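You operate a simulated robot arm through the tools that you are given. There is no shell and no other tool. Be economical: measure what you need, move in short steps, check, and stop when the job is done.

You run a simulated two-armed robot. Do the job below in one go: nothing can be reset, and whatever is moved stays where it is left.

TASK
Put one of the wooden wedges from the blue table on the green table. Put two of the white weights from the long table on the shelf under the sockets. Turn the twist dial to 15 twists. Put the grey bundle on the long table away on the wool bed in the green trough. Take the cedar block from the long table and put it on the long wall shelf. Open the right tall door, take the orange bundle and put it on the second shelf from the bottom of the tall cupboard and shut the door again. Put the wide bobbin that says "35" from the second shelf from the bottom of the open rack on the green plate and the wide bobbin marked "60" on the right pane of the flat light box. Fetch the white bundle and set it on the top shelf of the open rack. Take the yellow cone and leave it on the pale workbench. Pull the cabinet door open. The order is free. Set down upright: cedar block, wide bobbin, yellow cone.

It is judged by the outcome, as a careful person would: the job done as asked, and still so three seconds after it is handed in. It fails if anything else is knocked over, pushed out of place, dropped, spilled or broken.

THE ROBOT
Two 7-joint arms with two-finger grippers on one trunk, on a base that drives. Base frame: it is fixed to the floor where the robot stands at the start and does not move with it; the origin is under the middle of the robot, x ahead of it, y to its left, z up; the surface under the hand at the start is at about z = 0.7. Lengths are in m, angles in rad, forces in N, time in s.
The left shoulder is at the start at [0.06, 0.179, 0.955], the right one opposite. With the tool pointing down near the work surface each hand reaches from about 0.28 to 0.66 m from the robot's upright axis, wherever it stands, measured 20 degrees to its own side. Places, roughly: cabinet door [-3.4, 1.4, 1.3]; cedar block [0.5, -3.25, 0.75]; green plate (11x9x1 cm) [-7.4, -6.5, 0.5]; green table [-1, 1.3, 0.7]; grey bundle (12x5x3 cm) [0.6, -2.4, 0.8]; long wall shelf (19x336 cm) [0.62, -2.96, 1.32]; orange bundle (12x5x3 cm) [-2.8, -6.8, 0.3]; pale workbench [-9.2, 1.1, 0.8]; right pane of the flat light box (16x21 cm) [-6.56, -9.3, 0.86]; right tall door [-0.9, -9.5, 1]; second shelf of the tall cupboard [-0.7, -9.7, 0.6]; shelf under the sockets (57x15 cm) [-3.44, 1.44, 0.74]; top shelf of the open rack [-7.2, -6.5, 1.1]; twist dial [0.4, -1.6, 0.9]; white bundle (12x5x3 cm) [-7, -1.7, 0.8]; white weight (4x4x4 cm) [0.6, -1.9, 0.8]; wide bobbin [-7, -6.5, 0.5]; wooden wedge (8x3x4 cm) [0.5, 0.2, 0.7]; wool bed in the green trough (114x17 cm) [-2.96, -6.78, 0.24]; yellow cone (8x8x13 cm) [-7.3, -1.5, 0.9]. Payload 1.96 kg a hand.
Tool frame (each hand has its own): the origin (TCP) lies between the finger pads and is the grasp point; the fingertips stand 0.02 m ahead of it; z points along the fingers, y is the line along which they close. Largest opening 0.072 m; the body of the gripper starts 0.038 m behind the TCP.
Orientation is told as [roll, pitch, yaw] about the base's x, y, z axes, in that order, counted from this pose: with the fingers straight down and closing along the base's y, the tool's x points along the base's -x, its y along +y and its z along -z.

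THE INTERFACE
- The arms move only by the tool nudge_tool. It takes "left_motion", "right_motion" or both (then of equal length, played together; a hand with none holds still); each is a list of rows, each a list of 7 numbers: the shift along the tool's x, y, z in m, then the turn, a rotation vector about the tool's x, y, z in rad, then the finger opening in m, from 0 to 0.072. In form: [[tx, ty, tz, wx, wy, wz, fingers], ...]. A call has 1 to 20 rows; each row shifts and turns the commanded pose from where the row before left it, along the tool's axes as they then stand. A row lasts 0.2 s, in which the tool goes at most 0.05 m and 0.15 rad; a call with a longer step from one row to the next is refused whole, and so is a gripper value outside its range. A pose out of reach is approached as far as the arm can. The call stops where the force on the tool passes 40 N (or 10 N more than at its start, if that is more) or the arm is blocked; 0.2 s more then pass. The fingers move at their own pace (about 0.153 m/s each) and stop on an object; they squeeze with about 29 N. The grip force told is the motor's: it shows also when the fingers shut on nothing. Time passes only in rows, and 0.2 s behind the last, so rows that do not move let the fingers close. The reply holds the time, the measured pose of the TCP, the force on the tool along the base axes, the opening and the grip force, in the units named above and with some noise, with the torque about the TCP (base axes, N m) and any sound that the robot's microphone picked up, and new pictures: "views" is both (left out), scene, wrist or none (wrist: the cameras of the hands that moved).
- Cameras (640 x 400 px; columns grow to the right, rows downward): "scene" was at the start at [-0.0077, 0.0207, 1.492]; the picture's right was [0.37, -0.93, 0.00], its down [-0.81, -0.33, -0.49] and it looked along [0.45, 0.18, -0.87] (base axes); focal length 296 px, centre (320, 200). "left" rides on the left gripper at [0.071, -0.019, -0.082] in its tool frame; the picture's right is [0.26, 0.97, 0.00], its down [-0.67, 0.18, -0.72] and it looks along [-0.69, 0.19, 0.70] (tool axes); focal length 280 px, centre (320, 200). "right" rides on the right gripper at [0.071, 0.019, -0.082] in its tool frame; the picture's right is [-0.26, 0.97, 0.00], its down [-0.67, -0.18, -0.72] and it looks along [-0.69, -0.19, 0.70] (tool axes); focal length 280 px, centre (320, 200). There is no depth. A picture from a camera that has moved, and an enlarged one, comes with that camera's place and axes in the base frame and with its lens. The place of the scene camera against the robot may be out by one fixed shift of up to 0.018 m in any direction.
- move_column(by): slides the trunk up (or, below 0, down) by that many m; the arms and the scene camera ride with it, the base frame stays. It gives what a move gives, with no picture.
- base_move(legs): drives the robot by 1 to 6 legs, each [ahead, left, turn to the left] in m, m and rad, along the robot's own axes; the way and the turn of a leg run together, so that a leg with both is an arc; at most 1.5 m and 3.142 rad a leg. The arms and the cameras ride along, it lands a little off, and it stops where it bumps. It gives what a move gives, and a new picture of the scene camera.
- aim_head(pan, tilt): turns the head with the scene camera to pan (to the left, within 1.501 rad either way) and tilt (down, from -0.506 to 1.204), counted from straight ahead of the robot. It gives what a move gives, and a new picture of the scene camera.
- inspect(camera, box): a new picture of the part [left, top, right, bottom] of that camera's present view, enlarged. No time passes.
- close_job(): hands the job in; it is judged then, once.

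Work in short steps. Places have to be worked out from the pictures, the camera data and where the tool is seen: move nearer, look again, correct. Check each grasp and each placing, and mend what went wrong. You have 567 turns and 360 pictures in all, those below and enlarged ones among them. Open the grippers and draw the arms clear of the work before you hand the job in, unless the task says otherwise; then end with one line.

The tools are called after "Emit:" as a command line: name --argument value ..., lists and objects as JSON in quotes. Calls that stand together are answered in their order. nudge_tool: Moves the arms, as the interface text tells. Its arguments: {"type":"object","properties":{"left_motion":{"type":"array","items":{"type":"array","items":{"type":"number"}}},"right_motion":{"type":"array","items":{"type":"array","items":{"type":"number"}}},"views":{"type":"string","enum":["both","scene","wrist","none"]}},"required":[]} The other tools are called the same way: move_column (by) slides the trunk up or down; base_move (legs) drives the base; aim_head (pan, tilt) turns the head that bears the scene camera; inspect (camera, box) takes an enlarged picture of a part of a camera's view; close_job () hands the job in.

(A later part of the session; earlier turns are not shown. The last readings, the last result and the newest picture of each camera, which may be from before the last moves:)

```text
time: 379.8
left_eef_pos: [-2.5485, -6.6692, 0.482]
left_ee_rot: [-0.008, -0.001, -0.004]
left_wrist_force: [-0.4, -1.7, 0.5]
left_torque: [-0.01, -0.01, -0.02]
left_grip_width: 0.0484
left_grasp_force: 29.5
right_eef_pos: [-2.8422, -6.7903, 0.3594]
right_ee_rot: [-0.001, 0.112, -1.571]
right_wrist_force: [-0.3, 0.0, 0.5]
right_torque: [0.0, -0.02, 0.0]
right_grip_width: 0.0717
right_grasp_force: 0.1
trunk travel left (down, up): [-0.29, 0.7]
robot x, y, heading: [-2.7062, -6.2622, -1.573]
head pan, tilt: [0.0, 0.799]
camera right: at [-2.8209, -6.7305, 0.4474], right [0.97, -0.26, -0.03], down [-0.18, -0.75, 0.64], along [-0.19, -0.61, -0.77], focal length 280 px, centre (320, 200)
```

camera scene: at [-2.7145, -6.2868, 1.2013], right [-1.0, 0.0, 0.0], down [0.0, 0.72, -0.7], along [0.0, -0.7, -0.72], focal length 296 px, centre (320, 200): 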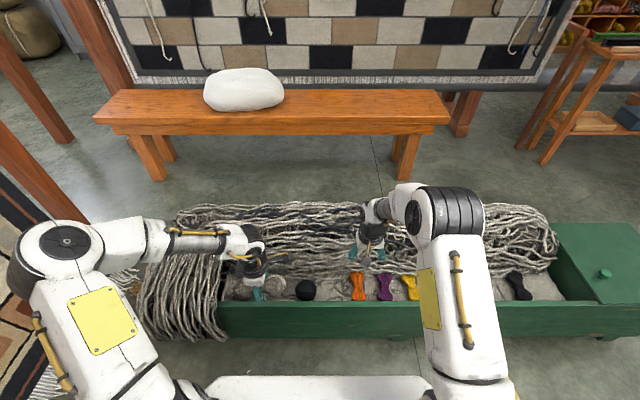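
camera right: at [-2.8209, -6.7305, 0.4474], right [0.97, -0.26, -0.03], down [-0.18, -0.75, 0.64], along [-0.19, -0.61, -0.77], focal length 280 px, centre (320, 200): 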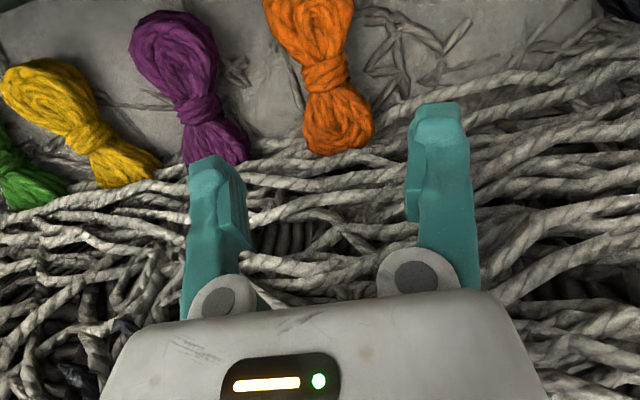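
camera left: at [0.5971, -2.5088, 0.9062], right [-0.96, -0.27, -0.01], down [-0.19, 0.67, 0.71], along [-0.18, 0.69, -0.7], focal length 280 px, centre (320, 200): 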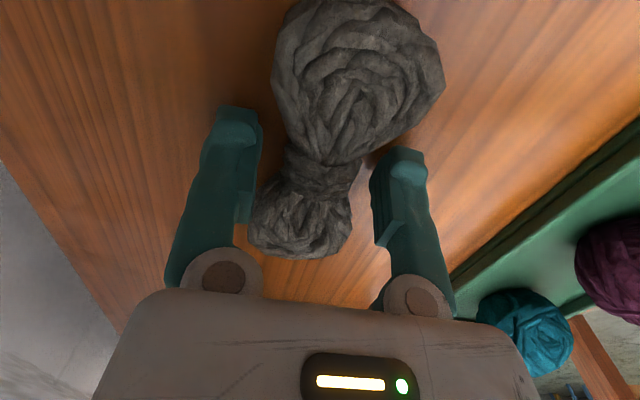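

Straight descent now; grip the orange bundle at its waist.

Emit:
nudge_tool --right_motion '[[-0.001, 0.005, 0.04, 0, 0, 0, 0.066], [-0.001, 0, 0.04, 0, 0, 0, 0.066], [0, 0, 0.01, 0, 0, 0, 0.066]]' --views "wrist"

```text
time: 380.6
left_eef_pos: [-2.548, -6.6682, 0.4823]
left_ee_rot: [-0.008, -0.003, -0.004]
left_wrist_force: [0.6, 0.6, -0.3]
left_torque: [0.0, 0.03, -0.04]
left_grip_width: 0.0486
left_grasp_force: 28.7
right_eef_pos: [-2.8375, -6.7824, 0.2701]
right_ee_rot: [0.001, 0.11, -1.57]
right_wrist_force: [-0.3, 0.2, -0.4]
right_torque: [-0.01, 0.0, -0.02]
right_grip_width: 0.066
right_grasp_force: 0.1
trunk travel left (down, up): [-0.29, 0.7]
robot x, y, heading: [-2.7068, -6.2635, -1.573]
head pan, tilt: [0.0, 0.799]
camera right: at [-2.8162, -6.7224, 0.3578], right [0.97, -0.26, -0.03], down [-0.18, -0.75, 0.64], along [-0.19, -0.61, -0.77], focal length 280 px, centre (320, 200)
```

right: 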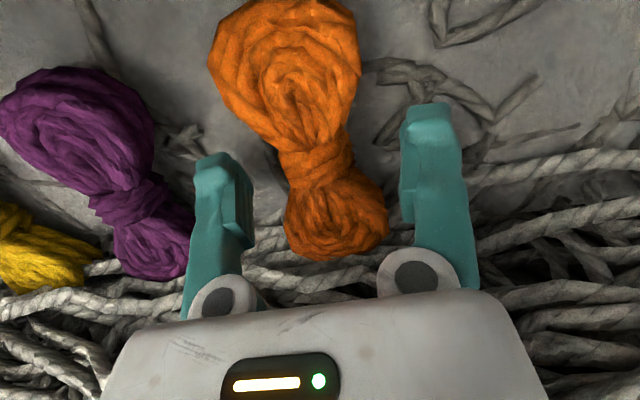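

Fingers straddle it. Close and lift.

Emit:
nudge_tool --right_motion '[[0, 0, 0.004, 0, 0, 0, 0.066], [0, 0, 0, 0, 0, 0, 0], [0, 0, 0, 0, 0, 0, 0], [0, 0, 0, 0, 0, 0, 0], [0, 0, -0.04, 0, 0, 0, 0], [0, 0, -0.045, 0, 0, 0, 0], [0, 0, -0.045, 0, 0, 0, 0], [0, 0, -0.045, 0, 0, 0, 0]]' --views "wrist"

```text
time: 382.4
left_eef_pos: [-2.5469, -6.668, 0.4829]
left_ee_rot: [-0.008, -0.001, -0.004]
left_wrist_force: [-0.4, -0.7, -0.3]
left_torque: [-0.03, -0.01, 0.01]
left_grip_width: 0.0488
left_grasp_force: 29.1
right_eef_pos: [-2.8361, -6.8012, 0.4406]
right_ee_rot: [0.0, 0.112, -1.57]
right_wrist_force: [0.5, -0.5, 0.1]
right_torque: [0.01, 0.01, 0.01]
right_grip_width: 0.0488
right_grasp_force: 28.9
trunk travel left (down, up): [-0.29, 0.7]
robot x, y, heading: [-2.7048, -6.2636, -1.568]
head pan, tilt: [0.0, 0.799]
camera right: at [-2.8153, -6.7418, 0.5288], right [0.96, -0.26, -0.03], down [-0.18, -0.75, 0.64], along [-0.19, -0.61, -0.77], focal length 280 px, centre (320, 200)
```

right: 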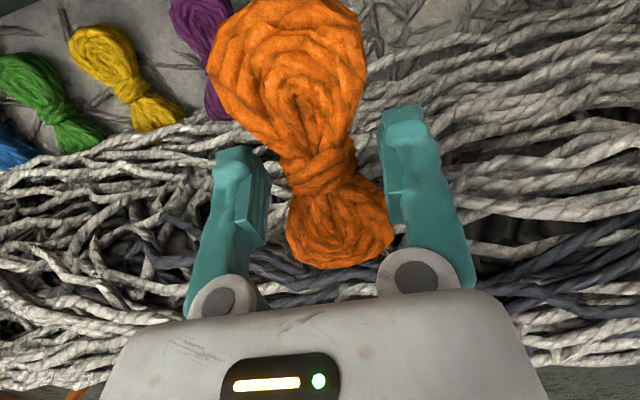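

Orange secured. Raise it, turn the left hand so the grey bundle aligns with the others, and shift the base right.

Emit:
nudge_tool --right_motion '[[0.02, 0, -0.04, 0, -0.11, 0, 0], [0.02, 0, -0.04, 0, 0, 0, 0], [0.04, 0, 0, 0, 0, 0, 0], [0.04, 0, 0, 0, 0, 0, 0], [0, 0, 0, 0, 0, 0, 0], [0, 0, 0, 0, 0, 0, 0], [0, 0, 0, 0, 0, 0, 0], [0, 0, 0, 0, 0, 0, 0], [0, 0, 0, 0, 0, 0, 0], [0, 0, 0, 0, 0, 0, 0], [0, 0, 0, 0, 0, 0, 0]]' --left_motion '[[0, 0, 0, 0, 0, 0.143, 0], [0, 0, 0, 0, 0, 0.143, 0], [0, 0, 0, 0, 0, 0.143, 0], [0, 0, 0, 0, 0, 0.143, 0], [0, 0, 0, 0, 0, 0.143, 0], [0, 0, 0, 0, 0, 0.143, 0], [0, 0, 0, 0, 0, 0.143, 0], [0, 0, 0, 0, 0, 0.143, 0], [0, 0, 0, 0, 0, 0.143, 0], [0, 0, 0, 0, 0, 0.143, 0], [0, 0, 0, 0, 0, 0.143, 0]]' --views "none"

Emit:
base_move --legs '[[0, -0.2, 0]]'

Emit:
nudge_tool --left_motion '[[-0.04, -0.02, 0, 0, 0, 0, 0], [-0.04, -0.02, 0, 0, 0.0, 0, 0], [-0.03, -0.01, 0, 0, 0.13, 0, 0]]' --views "both"

```text
time: 384.8
left_eef_pos: [-2.5483, -6.6692, 0.4833]
left_ee_rot: [0.001, -0.008, -1.575]
left_wrist_force: [0.2, 0.9, -0.7]
left_torque: [-0.03, 0.0, -0.03]
left_grip_width: 0.0483
left_grasp_force: 28.9
right_eef_pos: [-2.8359, -6.6839, 0.5225]
right_ee_rot: [0.0, 0.001, -1.571]
right_wrist_force: [-0.8, -1.0, 0.1]
right_torque: [0.01, -0.03, -0.04]
right_grip_width: 0.0488
right_grasp_force: 28.8
trunk travel left (down, up): [-0.29, 0.7]
robot x, y, heading: [-2.7063, -6.2605, -1.574]
head pan, tilt: [0.0, 0.799]
```

```text
time: 385.9
left_eef_pos: [-2.6202, -6.6679, 0.4839]
left_ee_rot: [0.002, -0.009, -1.577]
left_wrist_force: [0.0, 0.0, -0.6]
left_torque: [-0.05, -0.02, -0.02]
left_grip_width: 0.0485
left_grasp_force: 29.4
right_eef_pos: [-2.9084, -6.6851, 0.5232]
right_ee_rot: [0.001, 0.001, -1.571]
right_wrist_force: [-0.1, 0.2, -1.5]
right_torque: [0.0, 0.02, -0.02]
right_grip_width: 0.0487
right_grasp_force: 28.7
trunk travel left (down, up): [-0.29, 0.7]
robot x, y, heading: [-2.7782, -6.2645, -1.572]
head pan, tilt: [0.0, 0.799]
stopped in leg 1: the robot was blocked; the commanded pose is now the measured one
camera scene: at [-2.7871, -6.2864, 1.2012], right [-1.0, 0.0, 0.0], down [0.0, 0.72, -0.7], along [0.0, -0.7, -0.72], focal length 296 px, centre (320, 200)
```

scene: 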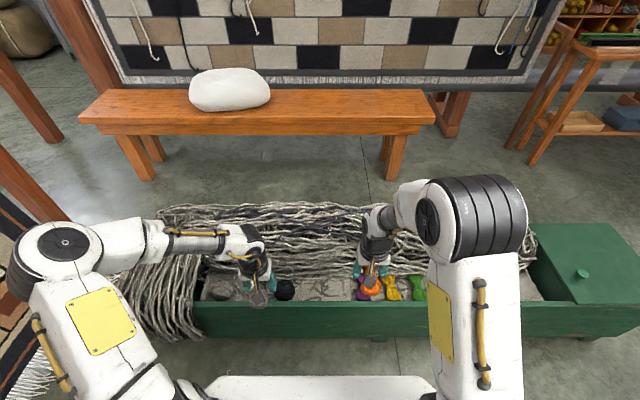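

```text
time: 386.7
left_eef_pos: [-2.6732, -6.7785, 0.4859]
left_ee_rot: [0.001, 0.122, -1.576]
left_wrist_force: [-0.5, -0.4, -0.6]
left_torque: [-0.01, 0.01, -0.01]
left_grip_width: 0.0484
left_grasp_force: 28.7
right_eef_pos: [-2.9088, -6.6851, 0.5228]
right_ee_rot: [0.0, -0.001, -1.57]
right_wrist_force: [0.1, -0.7, -0.3]
right_torque: [0.01, 0.04, 0.0]
right_grip_width: 0.0485
right_grasp_force: 29.5
trunk travel left (down, up): [-0.29, 0.7]
robot x, y, heading: [-2.7774, -6.2632, -1.573]
head pan, tilt: [0.0, 0.799]
camera scene: at [-2.7879, -6.2866, 1.2012], right [-1.0, 0.0, 0.0], down [0.0, 0.72, -0.7], along [0.0, -0.7, -0.72], focal length 296 px, centre (320, 200)
camera left: at [-2.6914, -6.7178, 0.5754], right [0.97, 0.25, 0.03], down [0.18, -0.76, 0.63], along [0.18, -0.6, -0.78], focal length 280 px, centre (320, 200)
```

scene: 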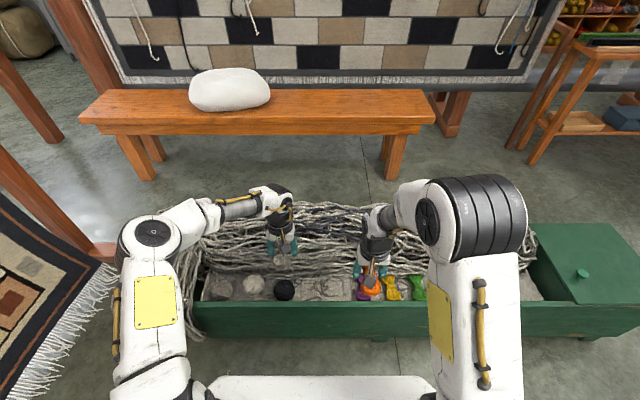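
left: 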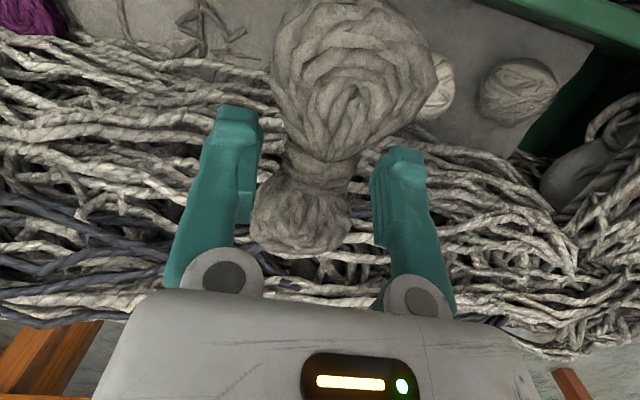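

Blocked on the right by something (perhaps the white scrap on the floor), so I stay here. Move the right hand away and the left hand over the gap.

Emit:
nudge_tool --right_motion '[[0.02, -0.04, -0.02, 0, 0, 0, 0], [0.02, -0.04, -0.02, 0, 0, 0, 0], [0, -0.03, 0, 0, 0, 0, 0]]' --left_motion '[[0, -0.045, 0, 0, 0, 0, 0], [0, -0.045, 0, 0, 0, 0, 0], [0, -0.037, 0, 0, 0, 0, 0]]' --views "wrist"

```text
time: 387.5
left_eef_pos: [-2.7986, -6.777, 0.4854]
left_ee_rot: [0.002, 0.122, -1.574]
left_wrist_force: [-0.3, 0.3, -0.3]
left_torque: [-0.04, -0.02, -0.02]
left_grip_width: 0.0485
left_grasp_force: 28.9
right_eef_pos: [-3.0182, -6.6455, 0.5642]
right_ee_rot: [0.0, -0.002, -1.568]
right_wrist_force: [0.6, 0.3, -0.3]
right_torque: [0.0, -0.01, -0.03]
right_grip_width: 0.0485
right_grasp_force: 29.5
trunk travel left (down, up): [-0.29, 0.7]
robot x, y, heading: [-2.7781, -6.2641, -1.571]
head pan, tilt: [0.0, 0.799]
camera right: at [-2.9972, -6.5751, 0.6449], right [0.97, -0.26, 0.0], down [-0.18, -0.68, 0.71], along [-0.19, -0.69, -0.7], focal length 280 px, centre (320, 200)
camera left: at [-2.8181, -6.7168, 0.5751], right [0.97, 0.26, 0.03], down [0.18, -0.76, 0.63], along [0.19, -0.6, -0.78], focal length 280 px, centre (320, 200)
```

right: 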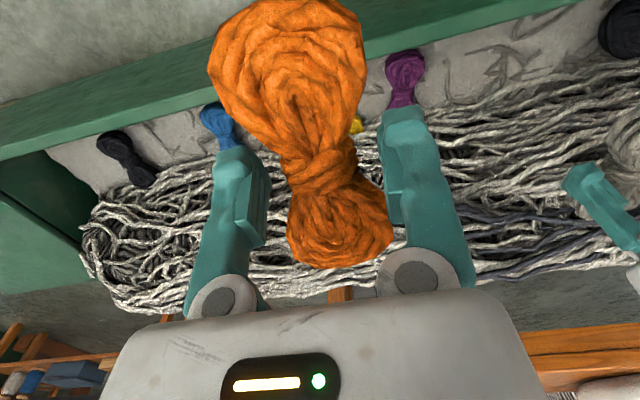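
left: 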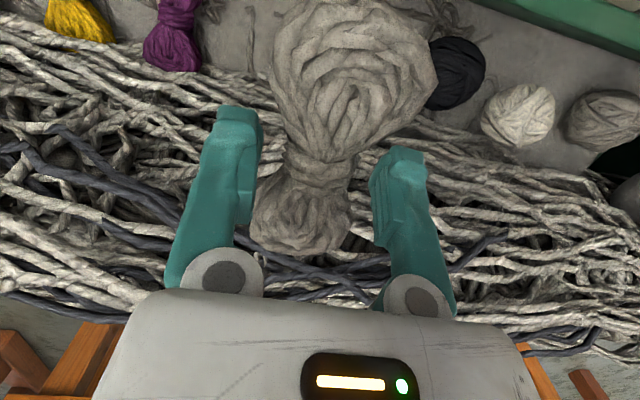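

Lower the grey bundle into the gap.

Emit:
nudge_tool --left_motion '[[-0.006, -0.003, 0.042, 0, 0, 0, 0], [-0.006, 0, 0.042, 0, 0, 0, 0], [-0.006, 0, 0.042, 0, 0, 0, 0], [-0.006, 0, 0.042, 0, 0, 0, 0]]' --views "wrist"

```text
time: 388.5
left_eef_pos: [-2.8038, -6.7802, 0.3153]
left_ee_rot: [0.001, 0.122, -1.576]
left_wrist_force: [1.1, 0.9, -0.3]
left_torque: [0.0, -0.04, -0.01]
left_grip_width: 0.0486
left_grasp_force: 29.0
right_eef_pos: [-3.0177, -6.6456, 0.5647]
right_ee_rot: [0.0, 0.0, -1.571]
right_wrist_force: [-0.6, 0.7, 0.7]
right_torque: [0.0, -0.04, -0.01]
right_grip_width: 0.0487
right_grasp_force: 28.9
trunk travel left (down, up): [-0.29, 0.7]
robot x, y, heading: [-2.7759, -6.2649, -1.577]
head pan, tilt: [0.0, 0.799]
camera left: at [-2.8212, -6.7201, 0.4036], right [0.97, 0.26, 0.03], down [0.18, -0.76, 0.63], along [0.19, -0.6, -0.78], focal length 280 px, centre (320, 200)
```

left: 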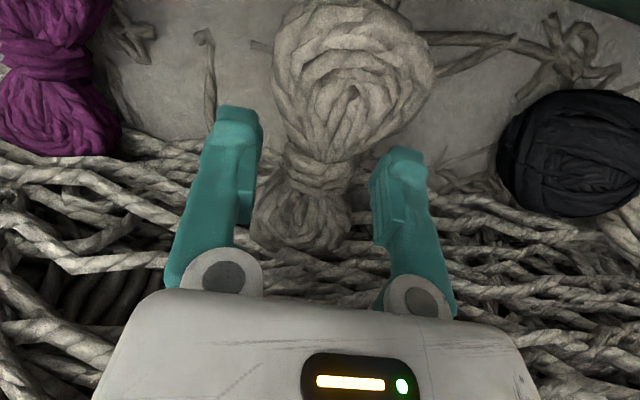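

Well centred in the gap. Lower to contact gently.

Emit:
nudge_tool --left_motion '[[-0.004, 0, 0.025, 0, 0, 0, 0], [-0.001, 0, 0.008, 0, 0, 0, 0], [0, 0, 0.004, 0, 0, 0, 0], [0, 0, 0.004, 0, 0, 0, 0], [0, 0, 0, 0, 0, 0, 0]]' --views "none"

```text
time: 389.7
left_eef_pos: [-2.7952, -6.7752, 0.275]
left_ee_rot: [0.002, 0.119, -1.576]
left_wrist_force: [-1.4, -1.9, 5.9]
left_torque: [-0.41, 0.03, -0.11]
left_grip_width: 0.0484
left_grasp_force: 29.2
left hand out of reach, approached as far as the arm can: row 2, 4
right_eef_pos: [-3.0168, -6.6436, 0.565]
right_ee_rot: [0.0, 0.0, -1.57]
right_wrist_force: [0.0, -0.2, -0.4]
right_torque: [0.01, 0.01, 0.01]
right_grip_width: 0.0483
right_grasp_force: 29.2
trunk travel left (down, up): [-0.29, 0.7]
robot x, y, heading: [-2.7781, -6.2617, -1.574]
head pan, tilt: [0.0, 0.799]
```

Contact felt. Release and rise.

Emit:
nudge_tool --left_motion '[[0, 0, 0, 0, 0, 0, 0.062], [0, 0, 0, 0, 0, 0, 0.064], [0, 0, -0.03, 0, 0, 0, 0.064], [0, 0, -0.045, 0, 0, 0, 0.064], [0, 0, -0.045, 0, 0, 0, 0.064], [0, 0, -0.045, 0, 0, 0, 0.064]]' --views "wrist"

```text
time: 391.1
left_eef_pos: [-2.8095, -6.8274, 0.4271]
left_ee_rot: [0.005, 0.126, -1.576]
left_wrist_force: [-0.2, 0.5, -0.2]
left_torque: [-0.01, 0.0, -0.01]
left_grip_width: 0.0641
left_grasp_force: 0.0
left hand out of reach, approached as far as the arm can: row 3, 4, 5, 6
right_eef_pos: [-3.0177, -6.6457, 0.564]
right_ee_rot: [0.002, 0.001, -1.571]
right_wrist_force: [-0.1, -0.8, -0.7]
right_torque: [-0.04, 0.02, -0.02]
right_grip_width: 0.0488
right_grasp_force: 29.3
trunk travel left (down, up): [-0.29, 0.7]
robot x, y, heading: [-2.779, -6.2578, -1.571]
head pan, tilt: [0.0, 0.799]
camera left: at [-2.8285, -6.768, 0.5158], right [0.97, 0.26, 0.04], down [0.18, -0.76, 0.63], along [0.19, -0.6, -0.78], focal length 280 px, centre (320, 200)
```

left: 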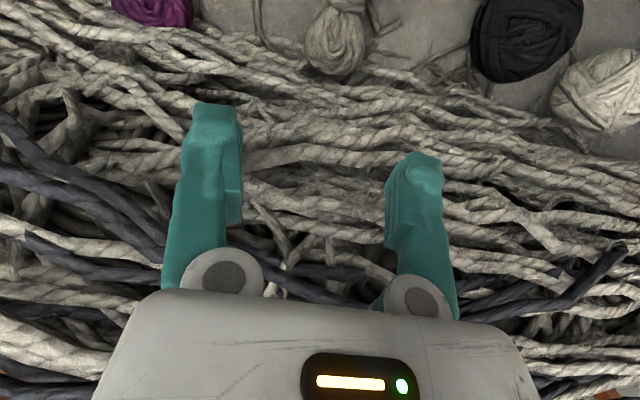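

Grey lies on the bed. Retract the left hand, raise the trunk and back off, then view the scene.

Emit:
nudge_tool --left_motion '[[0.03, 0.03, -0.02, 0, -0.126, 0, 0.072], [0.035, 0.03, 0, 0, 0, 0, 0.072], [0.035, 0.03, 0, 0, 0, 0, 0.072], [0.03, 0.03, 0, 0, 0, 0, 0.072]]' --views "none"

Emit:
move_column --by 0.4

Emit:
base_move --legs '[[-0.3, 0.05, 0]]'

```text
time: 392.1
left_eef_pos: [-2.7673, -6.8698, 0.4368]
left_ee_rot: [0.003, -0.003, -1.575]
left_wrist_force: [0.3, 1.5, -0.1]
left_torque: [0.03, -0.04, 0.03]
left_grip_width: 0.0722
left_grasp_force: 0.0
left hand out of reach, approached as far as the arm can: row 1, 2, 3, 4
right_eef_pos: [-3.0175, -6.6446, 0.5638]
right_ee_rot: [0.0, 0.0, -1.571]
right_wrist_force: [0.3, 0.4, -0.5]
right_torque: [0.01, -0.04, 0.01]
right_grip_width: 0.0489
right_grasp_force: 29.2
trunk travel left (down, up): [-0.29, 0.7]
robot x, y, heading: [-2.781, -6.2635, -1.575]
head pan, tilt: [0.0, 0.799]
```

```text
time: 396.0
left_eef_pos: [-2.766, -6.8696, 0.8369]
left_ee_rot: [0.002, -0.004, -1.576]
left_wrist_force: [0.7, 0.2, -0.4]
left_torque: [0.0, -0.01, -0.02]
left_grip_width: 0.0719
left_grasp_force: 0.0
right_eef_pos: [-3.0175, -6.6455, 0.9636]
right_ee_rot: [0.0, -0.001, -1.571]
right_wrist_force: [-0.4, -0.5, -0.2]
right_torque: [0.0, 0.02, -0.01]
right_grip_width: 0.0487
right_grasp_force: 29.7
trunk travel left (down, up): [-0.69, 0.3]
robot x, y, heading: [-2.7758, -6.2642, -1.574]
head pan, tilt: [0.0, 0.799]
```

```text
time: 398.0
left_eef_pos: [-2.7172, -6.57, 0.8385]
left_ee_rot: [0.003, -0.004, -1.581]
left_wrist_force: [-1.0, 0.2, -0.4]
left_torque: [0.04, -0.02, 0.01]
left_grip_width: 0.0722
left_grasp_force: 0.1
right_eef_pos: [-2.9668, -6.3439, 0.9645]
right_ee_rot: [-0.001, 0.002, -1.575]
right_wrist_force: [0.8, 0.5, 0.7]
right_torque: [-0.02, 0.02, -0.01]
right_grip_width: 0.0483
right_grasp_force: 28.5
trunk travel left (down, up): [-0.69, 0.3]
robot x, y, heading: [-2.7268, -5.9614, -1.579]
head pan, tilt: [0.0, 0.799]
camera scene: at [-2.7355, -5.986, 1.6012], right [-1.0, 0.01, 0.0], down [0.01, 0.72, -0.7], along [-0.01, -0.7, -0.72], focal length 296 px, centre (320, 200)
```

scene: 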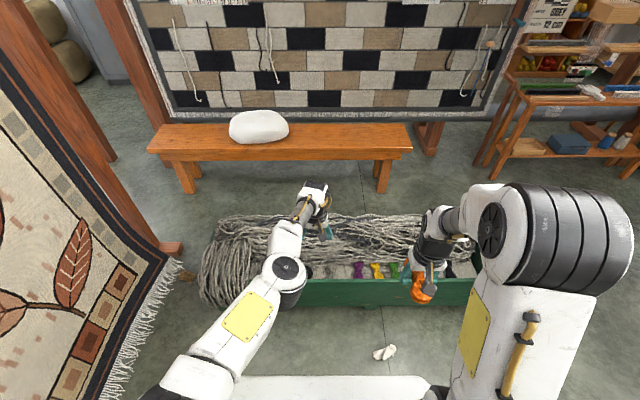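

Check the grey bundle in zoom.

Emit:
inspect --camera "scene" --box '[290, 200, 490, 310]'

Emit:
nudge_tool --left_motion '[[0.03, 0.03, 0, 0, 0, 0, 0.072], [0.03, 0.03, 0, 0, 0, 0, 0.072], [0.03, 0.03, 0, 0, 0, 0, 0.072], [0.03, 0.03, 0, 0, 0, 0, 0.072]]' --views "scene"

```text
3.20 times, centred on (390, 255) of scene
camera zoom: at [-2.7355, -5.986, 1.6012], right [-1.0, 0.01, 0.0], down [0.01, 0.72, -0.7], along [-0.01, -0.7, -0.72], focal length 946 px, centre (96, 24)
```

zoom: 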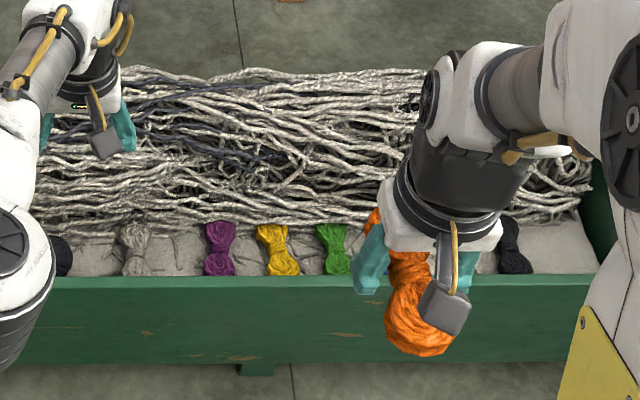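

```text
time: 399.0
left_eef_pos: [-2.6322, -6.5837, 0.8128]
left_ee_rot: [0.001, -0.001, -1.584]
left_wrist_force: [-0.2, -0.5, -0.9]
left_torque: [-0.01, 0.02, -0.01]
left_grip_width: 0.0719
left_grasp_force: 0.0
left hand out of reach, approached as far as the arm can: row 1, 2, 3, 4
right_eef_pos: [-2.967, -6.3446, 0.9638]
right_ee_rot: [0.0, 0.0, -1.575]
right_wrist_force: [0.1, 0.7, -0.4]
right_torque: [0.03, 0.01, -0.07]
right_grip_width: 0.0486
right_grasp_force: 28.6
trunk travel left (down, up): [-0.69, 0.3]
robot x, y, heading: [-2.724, -5.9619, -1.579]
head pan, tilt: [0.0, 0.799]
camera scene: at [-2.7358, -5.9865, 1.6012], right [-1.0, 0.01, 0.0], down [0.01, 0.72, -0.7], along [-0.01, -0.7, -0.72], focal length 296 px, centre (320, 200)
```

scene: 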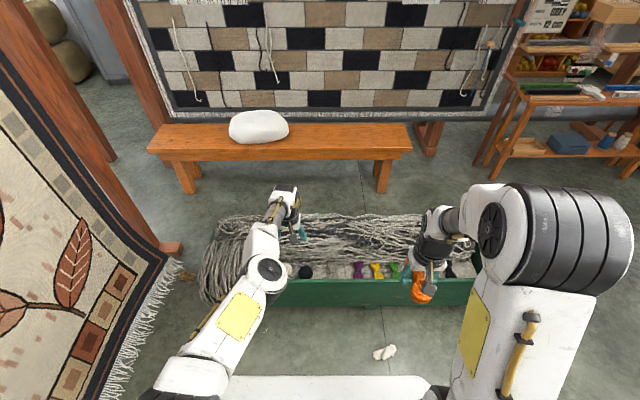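

Grey bundle is well placed. The left arm is in an awkward branch; I move it outward to the left and then back.

Emit:
nudge_tool --left_motion '[[0, 0.045, 0, 0, 0, 0, 0.072], [0, 0.045, 0, 0, 0, 0, 0.072], [0, 0.045, 0, 0, 0, 0, 0.072], [0.02, 0.04, -0.02, 0, 0, 0, 0.072], [0.03, 0.0, -0.03, 0, 0, 0, 0.072], [0.04, 0.0, -0.02, 0, 0, 0, 0.072], [0.04, 0.0, 0, 0, 0, 0, 0.072], [0.04, 0.0, 0, 0, 0, 0, 0.072]]' --views "scene"

```text
time: 400.8
left_eef_pos: [-2.5678, -6.5919, 0.8259]
left_ee_rot: [0.036, -0.003, -1.514]
left_wrist_force: [0.2, -0.5, -0.3]
left_torque: [-0.02, -0.02, 0.01]
left_grip_width: 0.0721
left_grasp_force: 0.1
left hand out of reach, approached as far as the arm can: row 1, 2, 3, 4, 5, 6, 7, 8
right_eef_pos: [-2.9661, -6.3433, 0.9643]
right_ee_rot: [0.0, -0.001, -1.574]
right_wrist_force: [0.4, -0.4, -0.7]
right_torque: [-0.02, -0.02, 0.01]
right_grip_width: 0.0486
right_grasp_force: 29.8
trunk travel left (down, up): [-0.69, 0.3]
robot x, y, heading: [-2.725, -5.9645, -1.579]
head pan, tilt: [0.0, 0.799]
camera scene: at [-2.7357, -5.9866, 1.6012], right [-1.0, 0.01, 0.0], down [0.01, 0.72, -0.7], along [-0.01, -0.7, -0.72], focal length 296 px, centre (320, 200)
```

scene: 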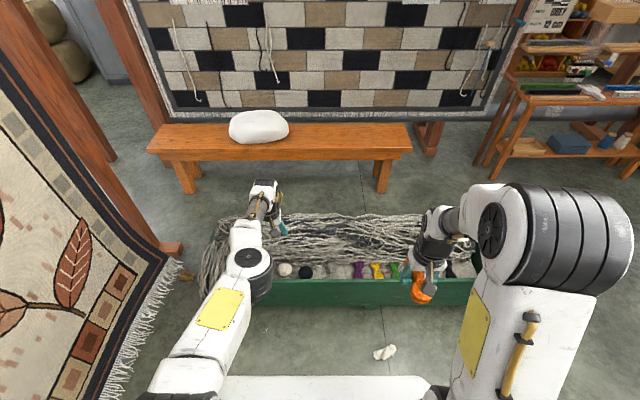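

The arm seems held by a wrist limit in this branch; I try tilting the hand forward while retracting.

Emit:
nudge_tool --left_motion '[[0, 0, 0, 0, -0.14, 0, 0.072], [0, 0, 0, 0, -0.14, 0, 0.072], [0, 0, 0, 0, -0.14, 0, 0.072], [0, 0, 0, 0, -0.14, 0, 0.072], [0, 0, -0.04, 0, 0, 0, 0.072], [0, 0, -0.04, 0, 0, 0, 0.072], [0, 0, -0.04, 0, 0, 0, 0.072], [0, 0, -0.04, 0, 0, 0, 0.072]]' --views "scene"

```text
time: 402.6
left_eef_pos: [-2.5776, -6.6797, 0.9416]
left_ee_rot: [0.039, -0.413, -1.533]
left_wrist_force: [-0.6, -0.8, 0.1]
left_torque: [0.01, -0.01, -0.01]
left_grip_width: 0.0717
left_grasp_force: 0.1
left hand out of reach, approached as far as the arm can: row 1, 2, 3, 4, 5, 6, 7, 8
right_eef_pos: [-2.9667, -6.3437, 0.965]
right_ee_rot: [0.001, 0.001, -1.574]
right_wrist_force: [-0.3, -0.3, 0.1]
right_torque: [0.0, -0.01, -0.02]
right_grip_width: 0.0488
right_grasp_force: 28.9
trunk travel left (down, up): [-0.69, 0.3]
robot x, y, heading: [-2.7285, -5.9622, -1.579]
head pan, tilt: [0.0, 0.799]
camera scene: at [-2.7358, -5.986, 1.6012], right [-1.0, 0.01, 0.0], down [0.01, 0.72, -0.7], along [-0.01, -0.7, -0.72], focal length 296 px, centre (320, 200)
```

scene: 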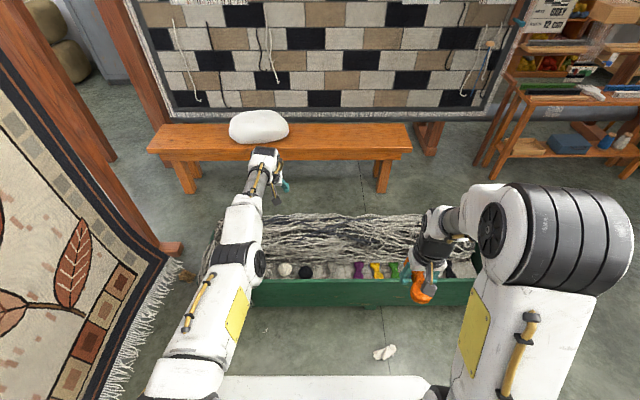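

The elbow has swivelled inward. Yawing the hand outward (as before) should pull the elbow out again; try it.

Emit:
nudge_tool --left_motion '[[0, 0, 0, 0, 0.1, -0.1, 0.072], [0, 0, 0, 0, 0.1, -0.1, 0.072], [0, 0, 0, 0, 0.1, -0.1, 0.072], [0, 0, 0, 0, 0.1, -0.1, 0.072], [0, 0, 0, 0, 0, -0.14, 0.072], [0, 0, 0, 0, 0, -0.14, 0.072], [0, 0, 0, 0, 0, -0.14, 0.072], [0, 0, 0, 0, 0, -0.14, 0.072], [0, 0, 0, 0, 0, -0.14, 0.072], [0, 0, 0, 0, 0, -0.14, 0.072]]' --views "scene"

```text
time: 404.8
left_eef_pos: [-2.5665, -6.6148, 0.942]
left_ee_rot: [-0.038, 0.032, -0.288]
left_wrist_force: [0.0, -0.6, 0.6]
left_torque: [-0.04, 0.02, 0.01]
left_grip_width: 0.0721
left_grasp_force: 0.0
left hand out of reach, approached as far as the arm can: row 1, 2, 3, 4
right_eef_pos: [-2.9653, -6.3434, 0.9644]
right_ee_rot: [0.0, 0.001, -1.573]
right_wrist_force: [0.6, -0.2, -1.0]
right_torque: [0.01, -0.01, -0.01]
right_grip_width: 0.0489
right_grasp_force: 29.0
trunk travel left (down, up): [-0.69, 0.3]
robot x, y, heading: [-2.7277, -5.9622, -1.578]
head pan, tilt: [0.0, 0.799]
camera scene: at [-2.7356, -5.9867, 1.6012], right [-1.0, 0.01, 0.0], down [0.01, 0.72, -0.7], along [-0.01, -0.7, -0.72], focal length 296 px, centre (320, 200)
```

scene: 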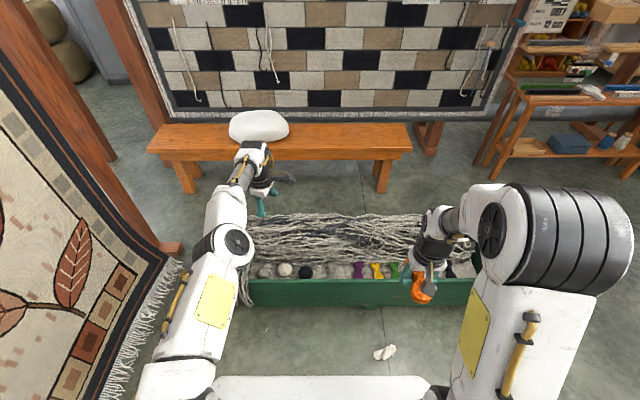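

Orientation recovered and elbow out. Now retract (tool +y is backwards).

Emit:
nudge_tool --left_motion '[[0.01, 0.04, 0, 0, 0, 0, 0.072], [0.01, 0.04, 0, 0, 0, 0, 0.072], [0.01, 0.04, 0, 0, 0, 0, 0.072], [0.01, 0.04, 0, 0, 0, 0, 0.072], [0.01, 0.04, 0, 0, 0, 0, 0.072]]' --views "scene"

```text
time: 406.0
left_eef_pos: [-2.557, -6.4092, 0.9358]
left_ee_rot: [-0.038, 0.03, -0.29]
left_wrist_force: [0.3, 0.6, 0.5]
left_torque: [-0.04, -0.03, 0.01]
left_grip_width: 0.072
left_grasp_force: 0.0
right_eef_pos: [-2.9666, -6.3435, 0.9649]
right_ee_rot: [0.0, 0.001, -1.574]
right_wrist_force: [0.2, -0.3, -0.2]
right_torque: [-0.02, -0.04, -0.02]
right_grip_width: 0.0486
right_grasp_force: 29.4
trunk travel left (down, up): [-0.69, 0.3]
robot x, y, heading: [-2.7281, -5.9629, -1.574]
head pan, tilt: [0.0, 0.799]
camera scene: at [-2.7353, -5.9852, 1.6012], right [-1.0, 0.01, 0.0], down [0.01, 0.72, -0.7], along [-0.01, -0.7, -0.72], focal length 296 px, centre (320, 200)
```

scene: 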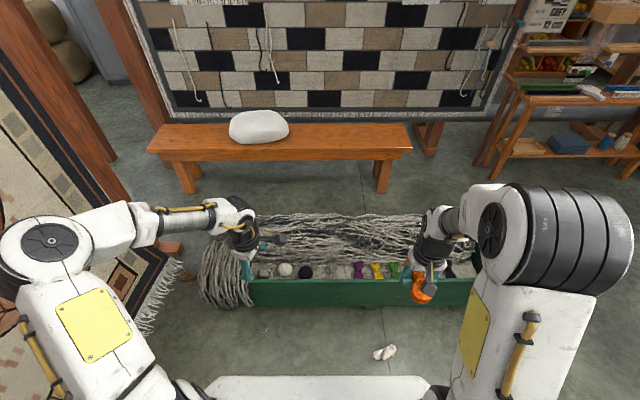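

Recovered. I straighten the left hand, raise the trunk, and start back: west past the trough, then between rack and chest.

Emit:
nudge_tool --left_motion '[[0, 0.02, -0.01, 0, 0, 0.14, 0.072], [0, 0.02, -0.01, 0, 0, 0.14, 0.072], [0, 0, -0.01, 0, 0, 0.14, 0.072], [0, 0, 0, 0, 0, 0.14, 0.072], [0, 0, 0, 0, 0, 0.14, 0.072], [0, 0, 0, 0, 0, 0.14, 0.072], [0, 0, 0, 0, 0, 0.14, 0.072], [0, 0, 0, 0, 0, 0.14, 0.072]]' --views "none"

Emit:
move_column --by 0.3

Emit:
base_move --legs '[[0, 0, -1.567], [1.4, 0.19, 0], [1.35, 0.31, 0]]'

```text
time: 407.8
left_eef_pos: [-2.5417, -6.3711, 0.9635]
left_ee_rot: [-0.045, -0.022, -1.413]
left_wrist_force: [0.5, 0.0, -0.3]
left_torque: [-0.01, -0.01, 0.02]
left_grip_width: 0.0719
left_grasp_force: 0.0
right_eef_pos: [-2.9671, -6.3438, 0.9646]
right_ee_rot: [0.001, 0.001, -1.575]
right_wrist_force: [0.1, -0.5, -0.2]
right_torque: [-0.01, -0.02, -0.01]
right_grip_width: 0.0487
right_grasp_force: 29.5
trunk travel left (down, up): [-0.69, 0.3]
robot x, y, heading: [-2.7248, -5.9623, -1.578]
head pan, tilt: [0.0, 0.799]
```

```text
time: 410.8
left_eef_pos: [-2.5422, -6.3716, 1.2643]
left_ee_rot: [-0.046, -0.019, -1.41]
left_wrist_force: [0.0, 1.5, 0.6]
left_torque: [0.02, 0.01, 0.0]
left_grip_width: 0.0723
left_grasp_force: 0.1
right_eef_pos: [-2.9679, -6.3439, 1.2635]
right_ee_rot: [0.0, 0.0, -1.575]
right_wrist_force: [0.3, -0.2, -0.7]
right_torque: [0.01, 0.02, 0.01]
right_grip_width: 0.0488
right_grasp_force: 28.8
trunk travel left (down, up): [-0.99, 0.0]
robot x, y, heading: [-2.7304, -5.9611, -1.575]
head pan, tilt: [0.0, 0.799]
```

```text
time: 428.1
left_eef_pos: [-5.85, -6.746, 1.2638]
left_ee_rot: [-0.044, -0.021, -2.943]
left_wrist_force: [1.2, 0.7, 0.6]
left_torque: [0.01, -0.02, 0.0]
left_grip_width: 0.0721
left_grasp_force: 0.0
right_eef_pos: [-5.8393, -6.3198, 1.264]
right_ee_rot: [0.0, 0.001, -3.108]
right_wrist_force: [-0.2, 0.2, -0.2]
right_torque: [-0.01, 0.04, -0.01]
right_grip_width: 0.0486
right_grasp_force: 29.1
trunk travel left (down, up): [-0.99, 0.0]
robot x, y, heading: [-5.4492, -6.5454, -3.109]
head pan, tilt: [0.0, 0.799]
camera scene: at [-5.4776, -6.5508, 1.9012], right [-0.03, 1.0, 0.0], down [0.72, 0.02, -0.7], along [-0.7, -0.02, -0.72], focal length 296 px, centre (320, 200)
```

scene: 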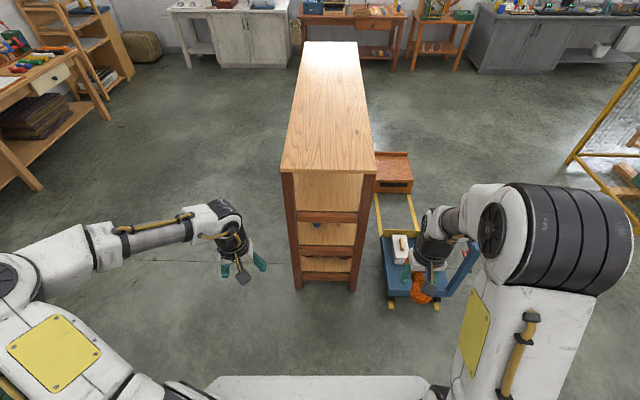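

Now the diagonal pass, then turn toward the desk/stool passage.

Emit:
base_move --legs '[[0, 0, 0.663], [0, -0.05, 0], [1.4, 0, 0], [0.85, 0, 0]]'

Emit:
base_move --legs '[[0, 0, 1.874]]'

```text
time: 441.4
left_eef_pos: [-7.446, -8.2901, 1.2653]
left_ee_rot: [-0.045, -0.02, -2.321]
left_wrist_force: [-0.7, -0.5, 0.1]
left_torque: [0.01, 0.0, -0.01]
left_grip_width: 0.072
left_grasp_force: 0.1
right_eef_pos: [-7.6851, -7.9389, 1.2631]
right_ee_rot: [0.0, 0.0, -2.486]
right_wrist_force: [-0.6, -0.8, -0.1]
right_torque: [-0.01, 0.03, -0.02]
right_grip_width: 0.0486
right_grasp_force: 29.0
trunk travel left (down, up): [-0.99, 0.0]
robot x, y, heading: [-7.2365, -7.8926, -2.487]
head pan, tilt: [0.0, 0.799]
camera scene: at [-7.262, -7.9101, 1.9012], right [-0.61, 0.79, 0.0], down [0.57, 0.44, -0.7], along [-0.55, -0.42, -0.72], focal length 296 px, centre (320, 200)
```

scene: 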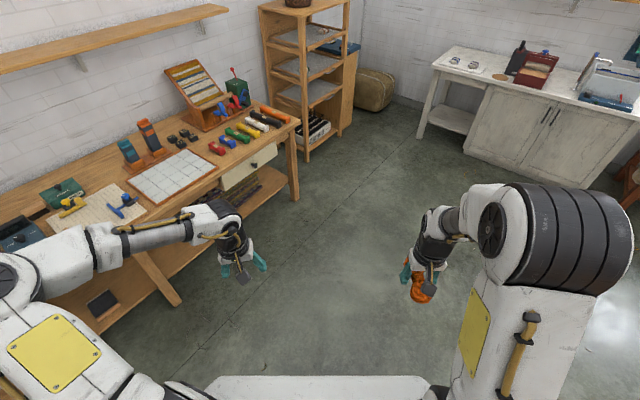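

```text
time: 446.4
left_eef_pos: [-6.795, -7.9658, 1.2629]
left_ee_rot: [-0.045, -0.022, -0.423]
left_wrist_force: [-0.3, 0.2, -0.1]
left_torque: [0.02, 0.0, -0.02]
left_grip_width: 0.0719
left_grasp_force: 0.1
right_eef_pos: [-7.0521, -8.3056, 1.2643]
right_ee_rot: [0.0, 0.0, -0.591]
right_wrist_force: [0.5, 0.1, -0.9]
right_torque: [0.02, -0.02, 0.01]
right_grip_width: 0.0486
right_grasp_force: 28.8
trunk travel left (down, up): [-0.99, 0.0]
robot x, y, heading: [-7.2381, -7.8953, -0.588]
head pan, tilt: [0.0, 0.799]
camera scene: at [-7.2294, -7.9101, 1.9012], right [-0.56, -0.83, 0.0], down [-0.59, 0.4, -0.7], along [0.58, -0.39, -0.72], focal length 296 px, centre (320, 200)
```

scene: 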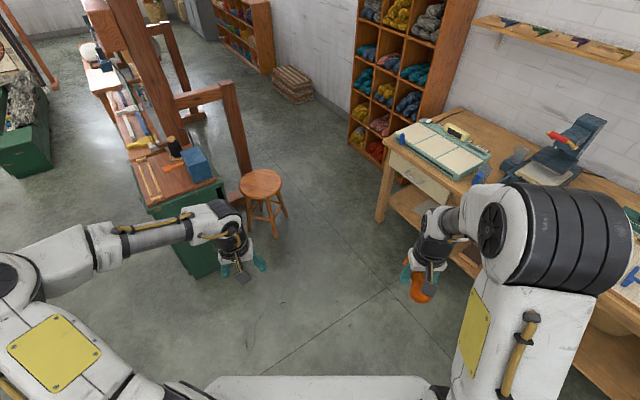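

Fine view; I follow the mid-line (heading -0.54) between desk and stool, then arc into the south aisle.

Emit:
base_move --legs '[[0, 0, 0.049], [0, -0.19, 0], [1.0, 0, 0], [0.86, 0, 0], [0.5, 0, 0.539]]'

```text
time: 459.9
left_eef_pos: [-4.8329, -8.9175, 1.2644]
left_ee_rot: [-0.046, -0.021, 0.187]
left_wrist_force: [-0.1, 0.0, -0.4]
left_torque: [-0.02, -0.02, -0.01]
left_grip_width: 0.072
left_grasp_force: 0.1
right_eef_pos: [-4.8475, -9.3436, 1.2642]
right_ee_rot: [0.001, 0.0, 0.021]
right_wrist_force: [0.7, 0.3, 0.4]
right_torque: [0.01, -0.01, -0.01]
right_grip_width: 0.0487
right_grasp_force: 28.8
trunk travel left (down, up): [-0.99, 0.0]
robot x, y, heading: [-5.235, -9.1136, 0.017]
head pan, tilt: [0.0, 0.799]
camera scene: at [-5.2256, -9.1167, 1.9013], right [0.02, -1.0, 0.0], down [-0.72, -0.01, -0.7], along [0.7, 0.01, -0.72], focal length 296 px, centre (320, 200)
```

scene: 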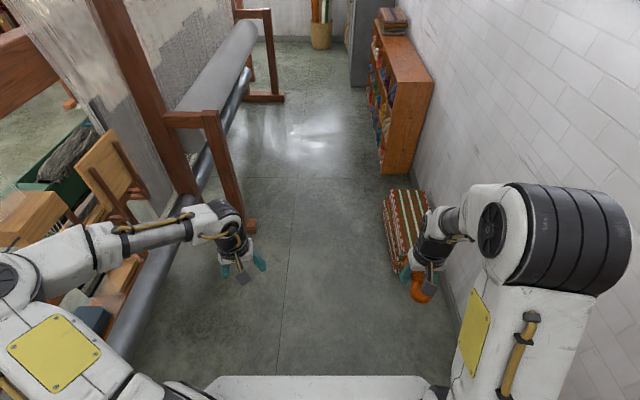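

Continue east along the aisle to near the tall cupboard.

Emit:
base_move --legs '[[1.4, 0.15, -0.017], [1.4, 0, 0], [0.9, 0.05, 0]]'

Emit:
aim_head --pan -0.6 --tilt 0.6

```text
time: 477.6
left_eef_pos: [-1.1758, -8.6754, 1.264]
left_ee_rot: [-0.045, -0.021, 0.176]
left_wrist_force: [0.2, 0.6, -0.6]
left_torque: [0.04, -0.01, 0.01]
left_grip_width: 0.0718
left_grasp_force: 0.0
right_eef_pos: [-1.1971, -9.1016, 1.2646]
right_ee_rot: [0.0, 0.0, 0.011]
right_wrist_force: [-1.4, 0.4, -0.6]
right_torque: [0.0, 0.0, -0.03]
right_grip_width: 0.0485
right_grasp_force: 28.8
trunk travel left (down, up): [-0.99, 0.0]
robot x, y, heading: [-1.5829, -8.8639, 0.009]
head pan, tilt: [0.0, 0.799]
camera scene: at [-1.571, -8.8709, 1.9012], right [0.01, -1.0, 0.0], down [-0.72, 0.0, -0.7], along [0.7, 0.0, -0.72], focal length 296 px, centre (320, 200)
```

scene: 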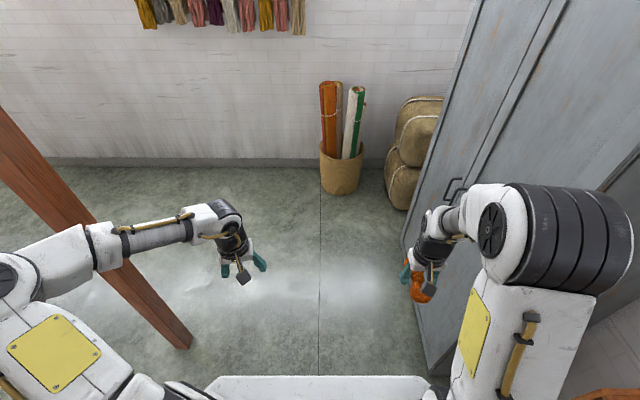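

```text
time: 478.6
left_eef_pos: [-1.1745, -8.6754, 1.2642]
left_ee_rot: [-0.044, -0.021, 0.175]
left_wrist_force: [0.1, -0.9, 0.2]
left_torque: [-0.03, 0.0, 0.0]
left_grip_width: 0.0721
left_grasp_force: 0.0
right_eef_pos: [-1.1958, -9.101, 1.2636]
right_ee_rot: [0.0, 0.0, 0.011]
right_wrist_force: [-0.3, -0.4, -0.9]
right_torque: [-0.01, 0.01, 0.0]
right_grip_width: 0.0484
right_grasp_force: 29.1
trunk travel left (down, up): [-0.99, 0.0]
robot x, y, heading: [-1.5824, -8.869, 0.006]
head pan, tilt: [-0.6, 0.6]
camera scene: at [-1.577, -8.9206, 1.9181], right [-0.56, -0.83, 0.0], down [-0.47, 0.32, -0.82], along [0.68, -0.46, -0.57], focal length 296 px, centre (320, 200)
```

scene: 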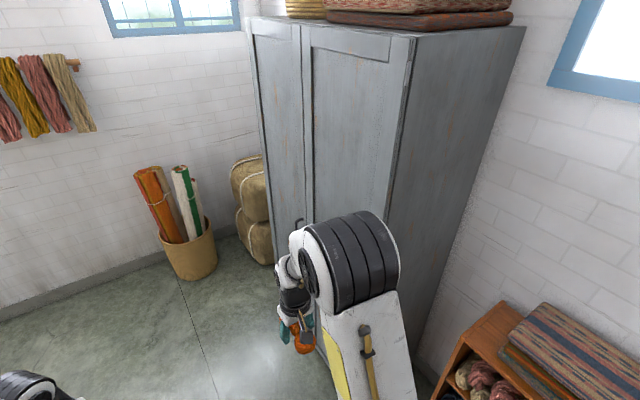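

Cupboard: front y≈-9.45, x -1.13…-0.25, seam ≈-0.69; right (west) door hinged at x≈-1.13. I go past it, turn to face south in the open, and look at the handles.

Emit:
base_move --legs '[[1.3, 0.2, 0], [0, 0, -1.58]]'

Emit:
aim_head --pan -0.3 --tilt 0.5

```text
time: 489.1
left_eef_pos: [-0.1331, -9.1015, 1.2641]
left_ee_rot: [-0.046, -0.019, -1.481]
left_wrist_force: [-0.5, 0.3, 1.4]
left_torque: [-0.02, 0.01, 0.03]
left_grip_width: 0.0719
left_grasp_force: 0.1
right_eef_pos: [-0.5546, -9.0439, 1.2635]
right_ee_rot: [0.0, 0.0, -1.644]
right_wrist_force: [0.2, -0.2, -1.1]
right_torque: [0.0, 0.01, -0.02]
right_grip_width: 0.0484
right_grasp_force: 29.5
trunk travel left (down, up): [-0.99, 0.0]
robot x, y, heading: [-0.2906, -8.6811, -1.645]
head pan, tilt: [-0.6, 0.6]
camera scene: at [-0.3484, -8.6924, 1.9181], right [-0.78, 0.63, 0.0], down [0.35, 0.44, -0.83], along [-0.52, -0.64, -0.56], focal length 296 px, centre (320, 200)
```

scene: 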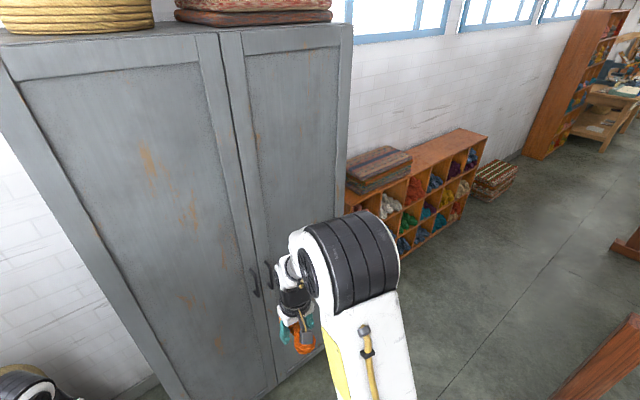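

```text
time: 489.9
left_eef_pos: [-0.1339, -9.1007, 1.2646]
left_ee_rot: [-0.044, -0.02, -1.48]
left_wrist_force: [-1.0, -0.2, -0.7]
left_torque: [-0.02, -0.01, 0.0]
left_grip_width: 0.072
left_grasp_force: 0.1
right_eef_pos: [-0.5554, -9.0444, 1.2642]
right_ee_rot: [-0.001, 0.0, -1.645]
right_wrist_force: [0.7, 1.0, 0.4]
right_torque: [0.01, -0.01, 0.02]
right_grip_width: 0.0483
right_grasp_force: 28.7
trunk travel left (down, up): [-0.99, 0.0]
robot x, y, heading: [-0.29, -8.6789, -1.644]
head pan, tilt: [-0.3, 0.499]
camera scene: at [-0.3269, -8.7081, 1.9272], right [-0.93, 0.37, 0.0], down [0.18, 0.45, -0.88], along [-0.32, -0.82, -0.48], focal length 296 px, centre (320, 200)
```

scene: 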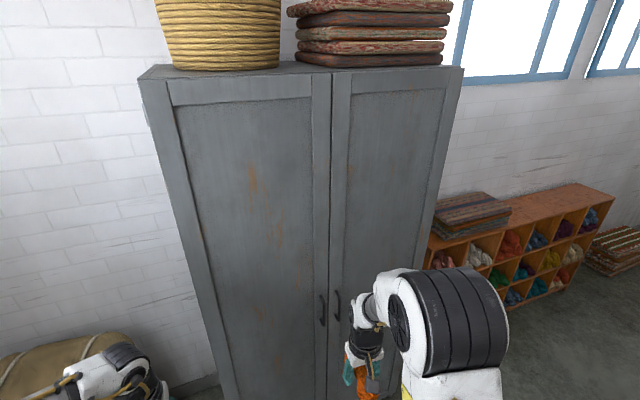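

Handle of the right door ≈[-0.69,-9.43,1.04], hinge x≈-1.11. I lower the trunk, position, and turn the left hand to point forward.

Emit:
move_column --by -0.3

Emit:
base_move --legs '[[0, 0, 0.074], [0.0, -0.6, 0]]'

Emit:
nudge_tool --left_motion '[[0, 0, 0, -0.045, -0.13, -0.08, 0.072], [0, 0, 0, 0, -0.14, -0.08, 0.072], [0, 0, 0, 0, -0.14, 0, 0.072], [0, 0, 0, 0, -0.14, 0, 0.072], [0, 0, 0, 0, -0.14, 0, 0.072], [0, 0, 0, 0, -0.14, 0, 0.072], [0, 0, 0, 0, -0.14, 0, 0.072], [0, 0, 0, 0, -0.14, 0, 0.072], [0, 0, 0, 0, -0.14, 0, 0.072], [0, 0, 0, 0, -0.14, 0, 0.072], [0, 0, 0, 0, -0.14, 0, 0.072], [0, 0, 0, 0, -0.04, 0, 0.072]]' --views "both"

```text
time: 492.9
left_eef_pos: [-0.1325, -9.1008, 0.9638]
left_ee_rot: [-0.046, -0.021, -1.48]
left_wrist_force: [-1.1, 0.1, -0.6]
left_torque: [0.01, -0.05, 0.01]
left_grip_width: 0.0723
left_grasp_force: 0.2
right_eef_pos: [-0.5556, -9.0453, 0.964]
right_ee_rot: [0.0, -0.001, -1.645]
right_wrist_force: [-1.1, 0.2, -0.4]
right_torque: [0.01, 0.01, -0.01]
right_grip_width: 0.0483
right_grasp_force: 28.8
trunk travel left (down, up): [-0.69, 0.3]
robot x, y, heading: [-0.2896, -8.6782, -1.647]
head pan, tilt: [-0.3, 0.499]
```

```text
time: 496.8
left_eef_pos: [-0.7071, -9.085, 0.9634]
left_ee_rot: [-0.046, -0.02, -1.413]
left_wrist_force: [0.5, -0.7, 0.9]
left_torque: [0.01, -0.02, -0.01]
left_grip_width: 0.0722
left_grasp_force: 0.1
right_eef_pos: [-1.1335, -9.0578, 0.9642]
right_ee_rot: [-0.001, 0.0, -1.578]
right_wrist_force: [0.1, 0.2, -0.6]
right_torque: [0.0, -0.02, 0.01]
right_grip_width: 0.0488
right_grasp_force: 28.8
trunk travel left (down, up): [-0.69, 0.3]
robot x, y, heading: [-0.8886, -8.6741, -1.587]
head pan, tilt: [-0.3, 0.499]
camera scene: at [-0.9271, -8.7063, 1.6272], right [-0.95, 0.31, 0.0], down [0.15, 0.46, -0.88], along [-0.27, -0.84, -0.48], focal length 296 px, centre (320, 200)
```

scene: 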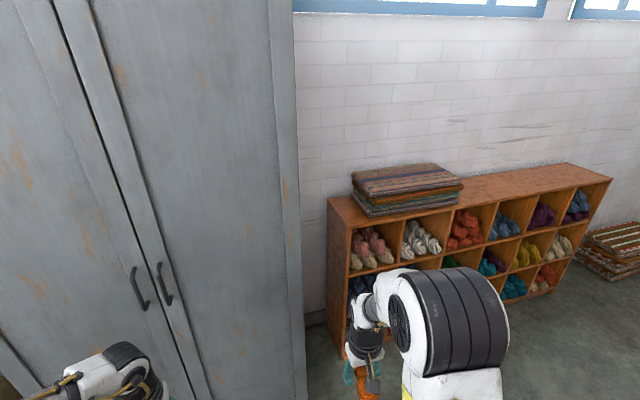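

```text
refused: row 1 steps farther than a row can; nothing moved
```

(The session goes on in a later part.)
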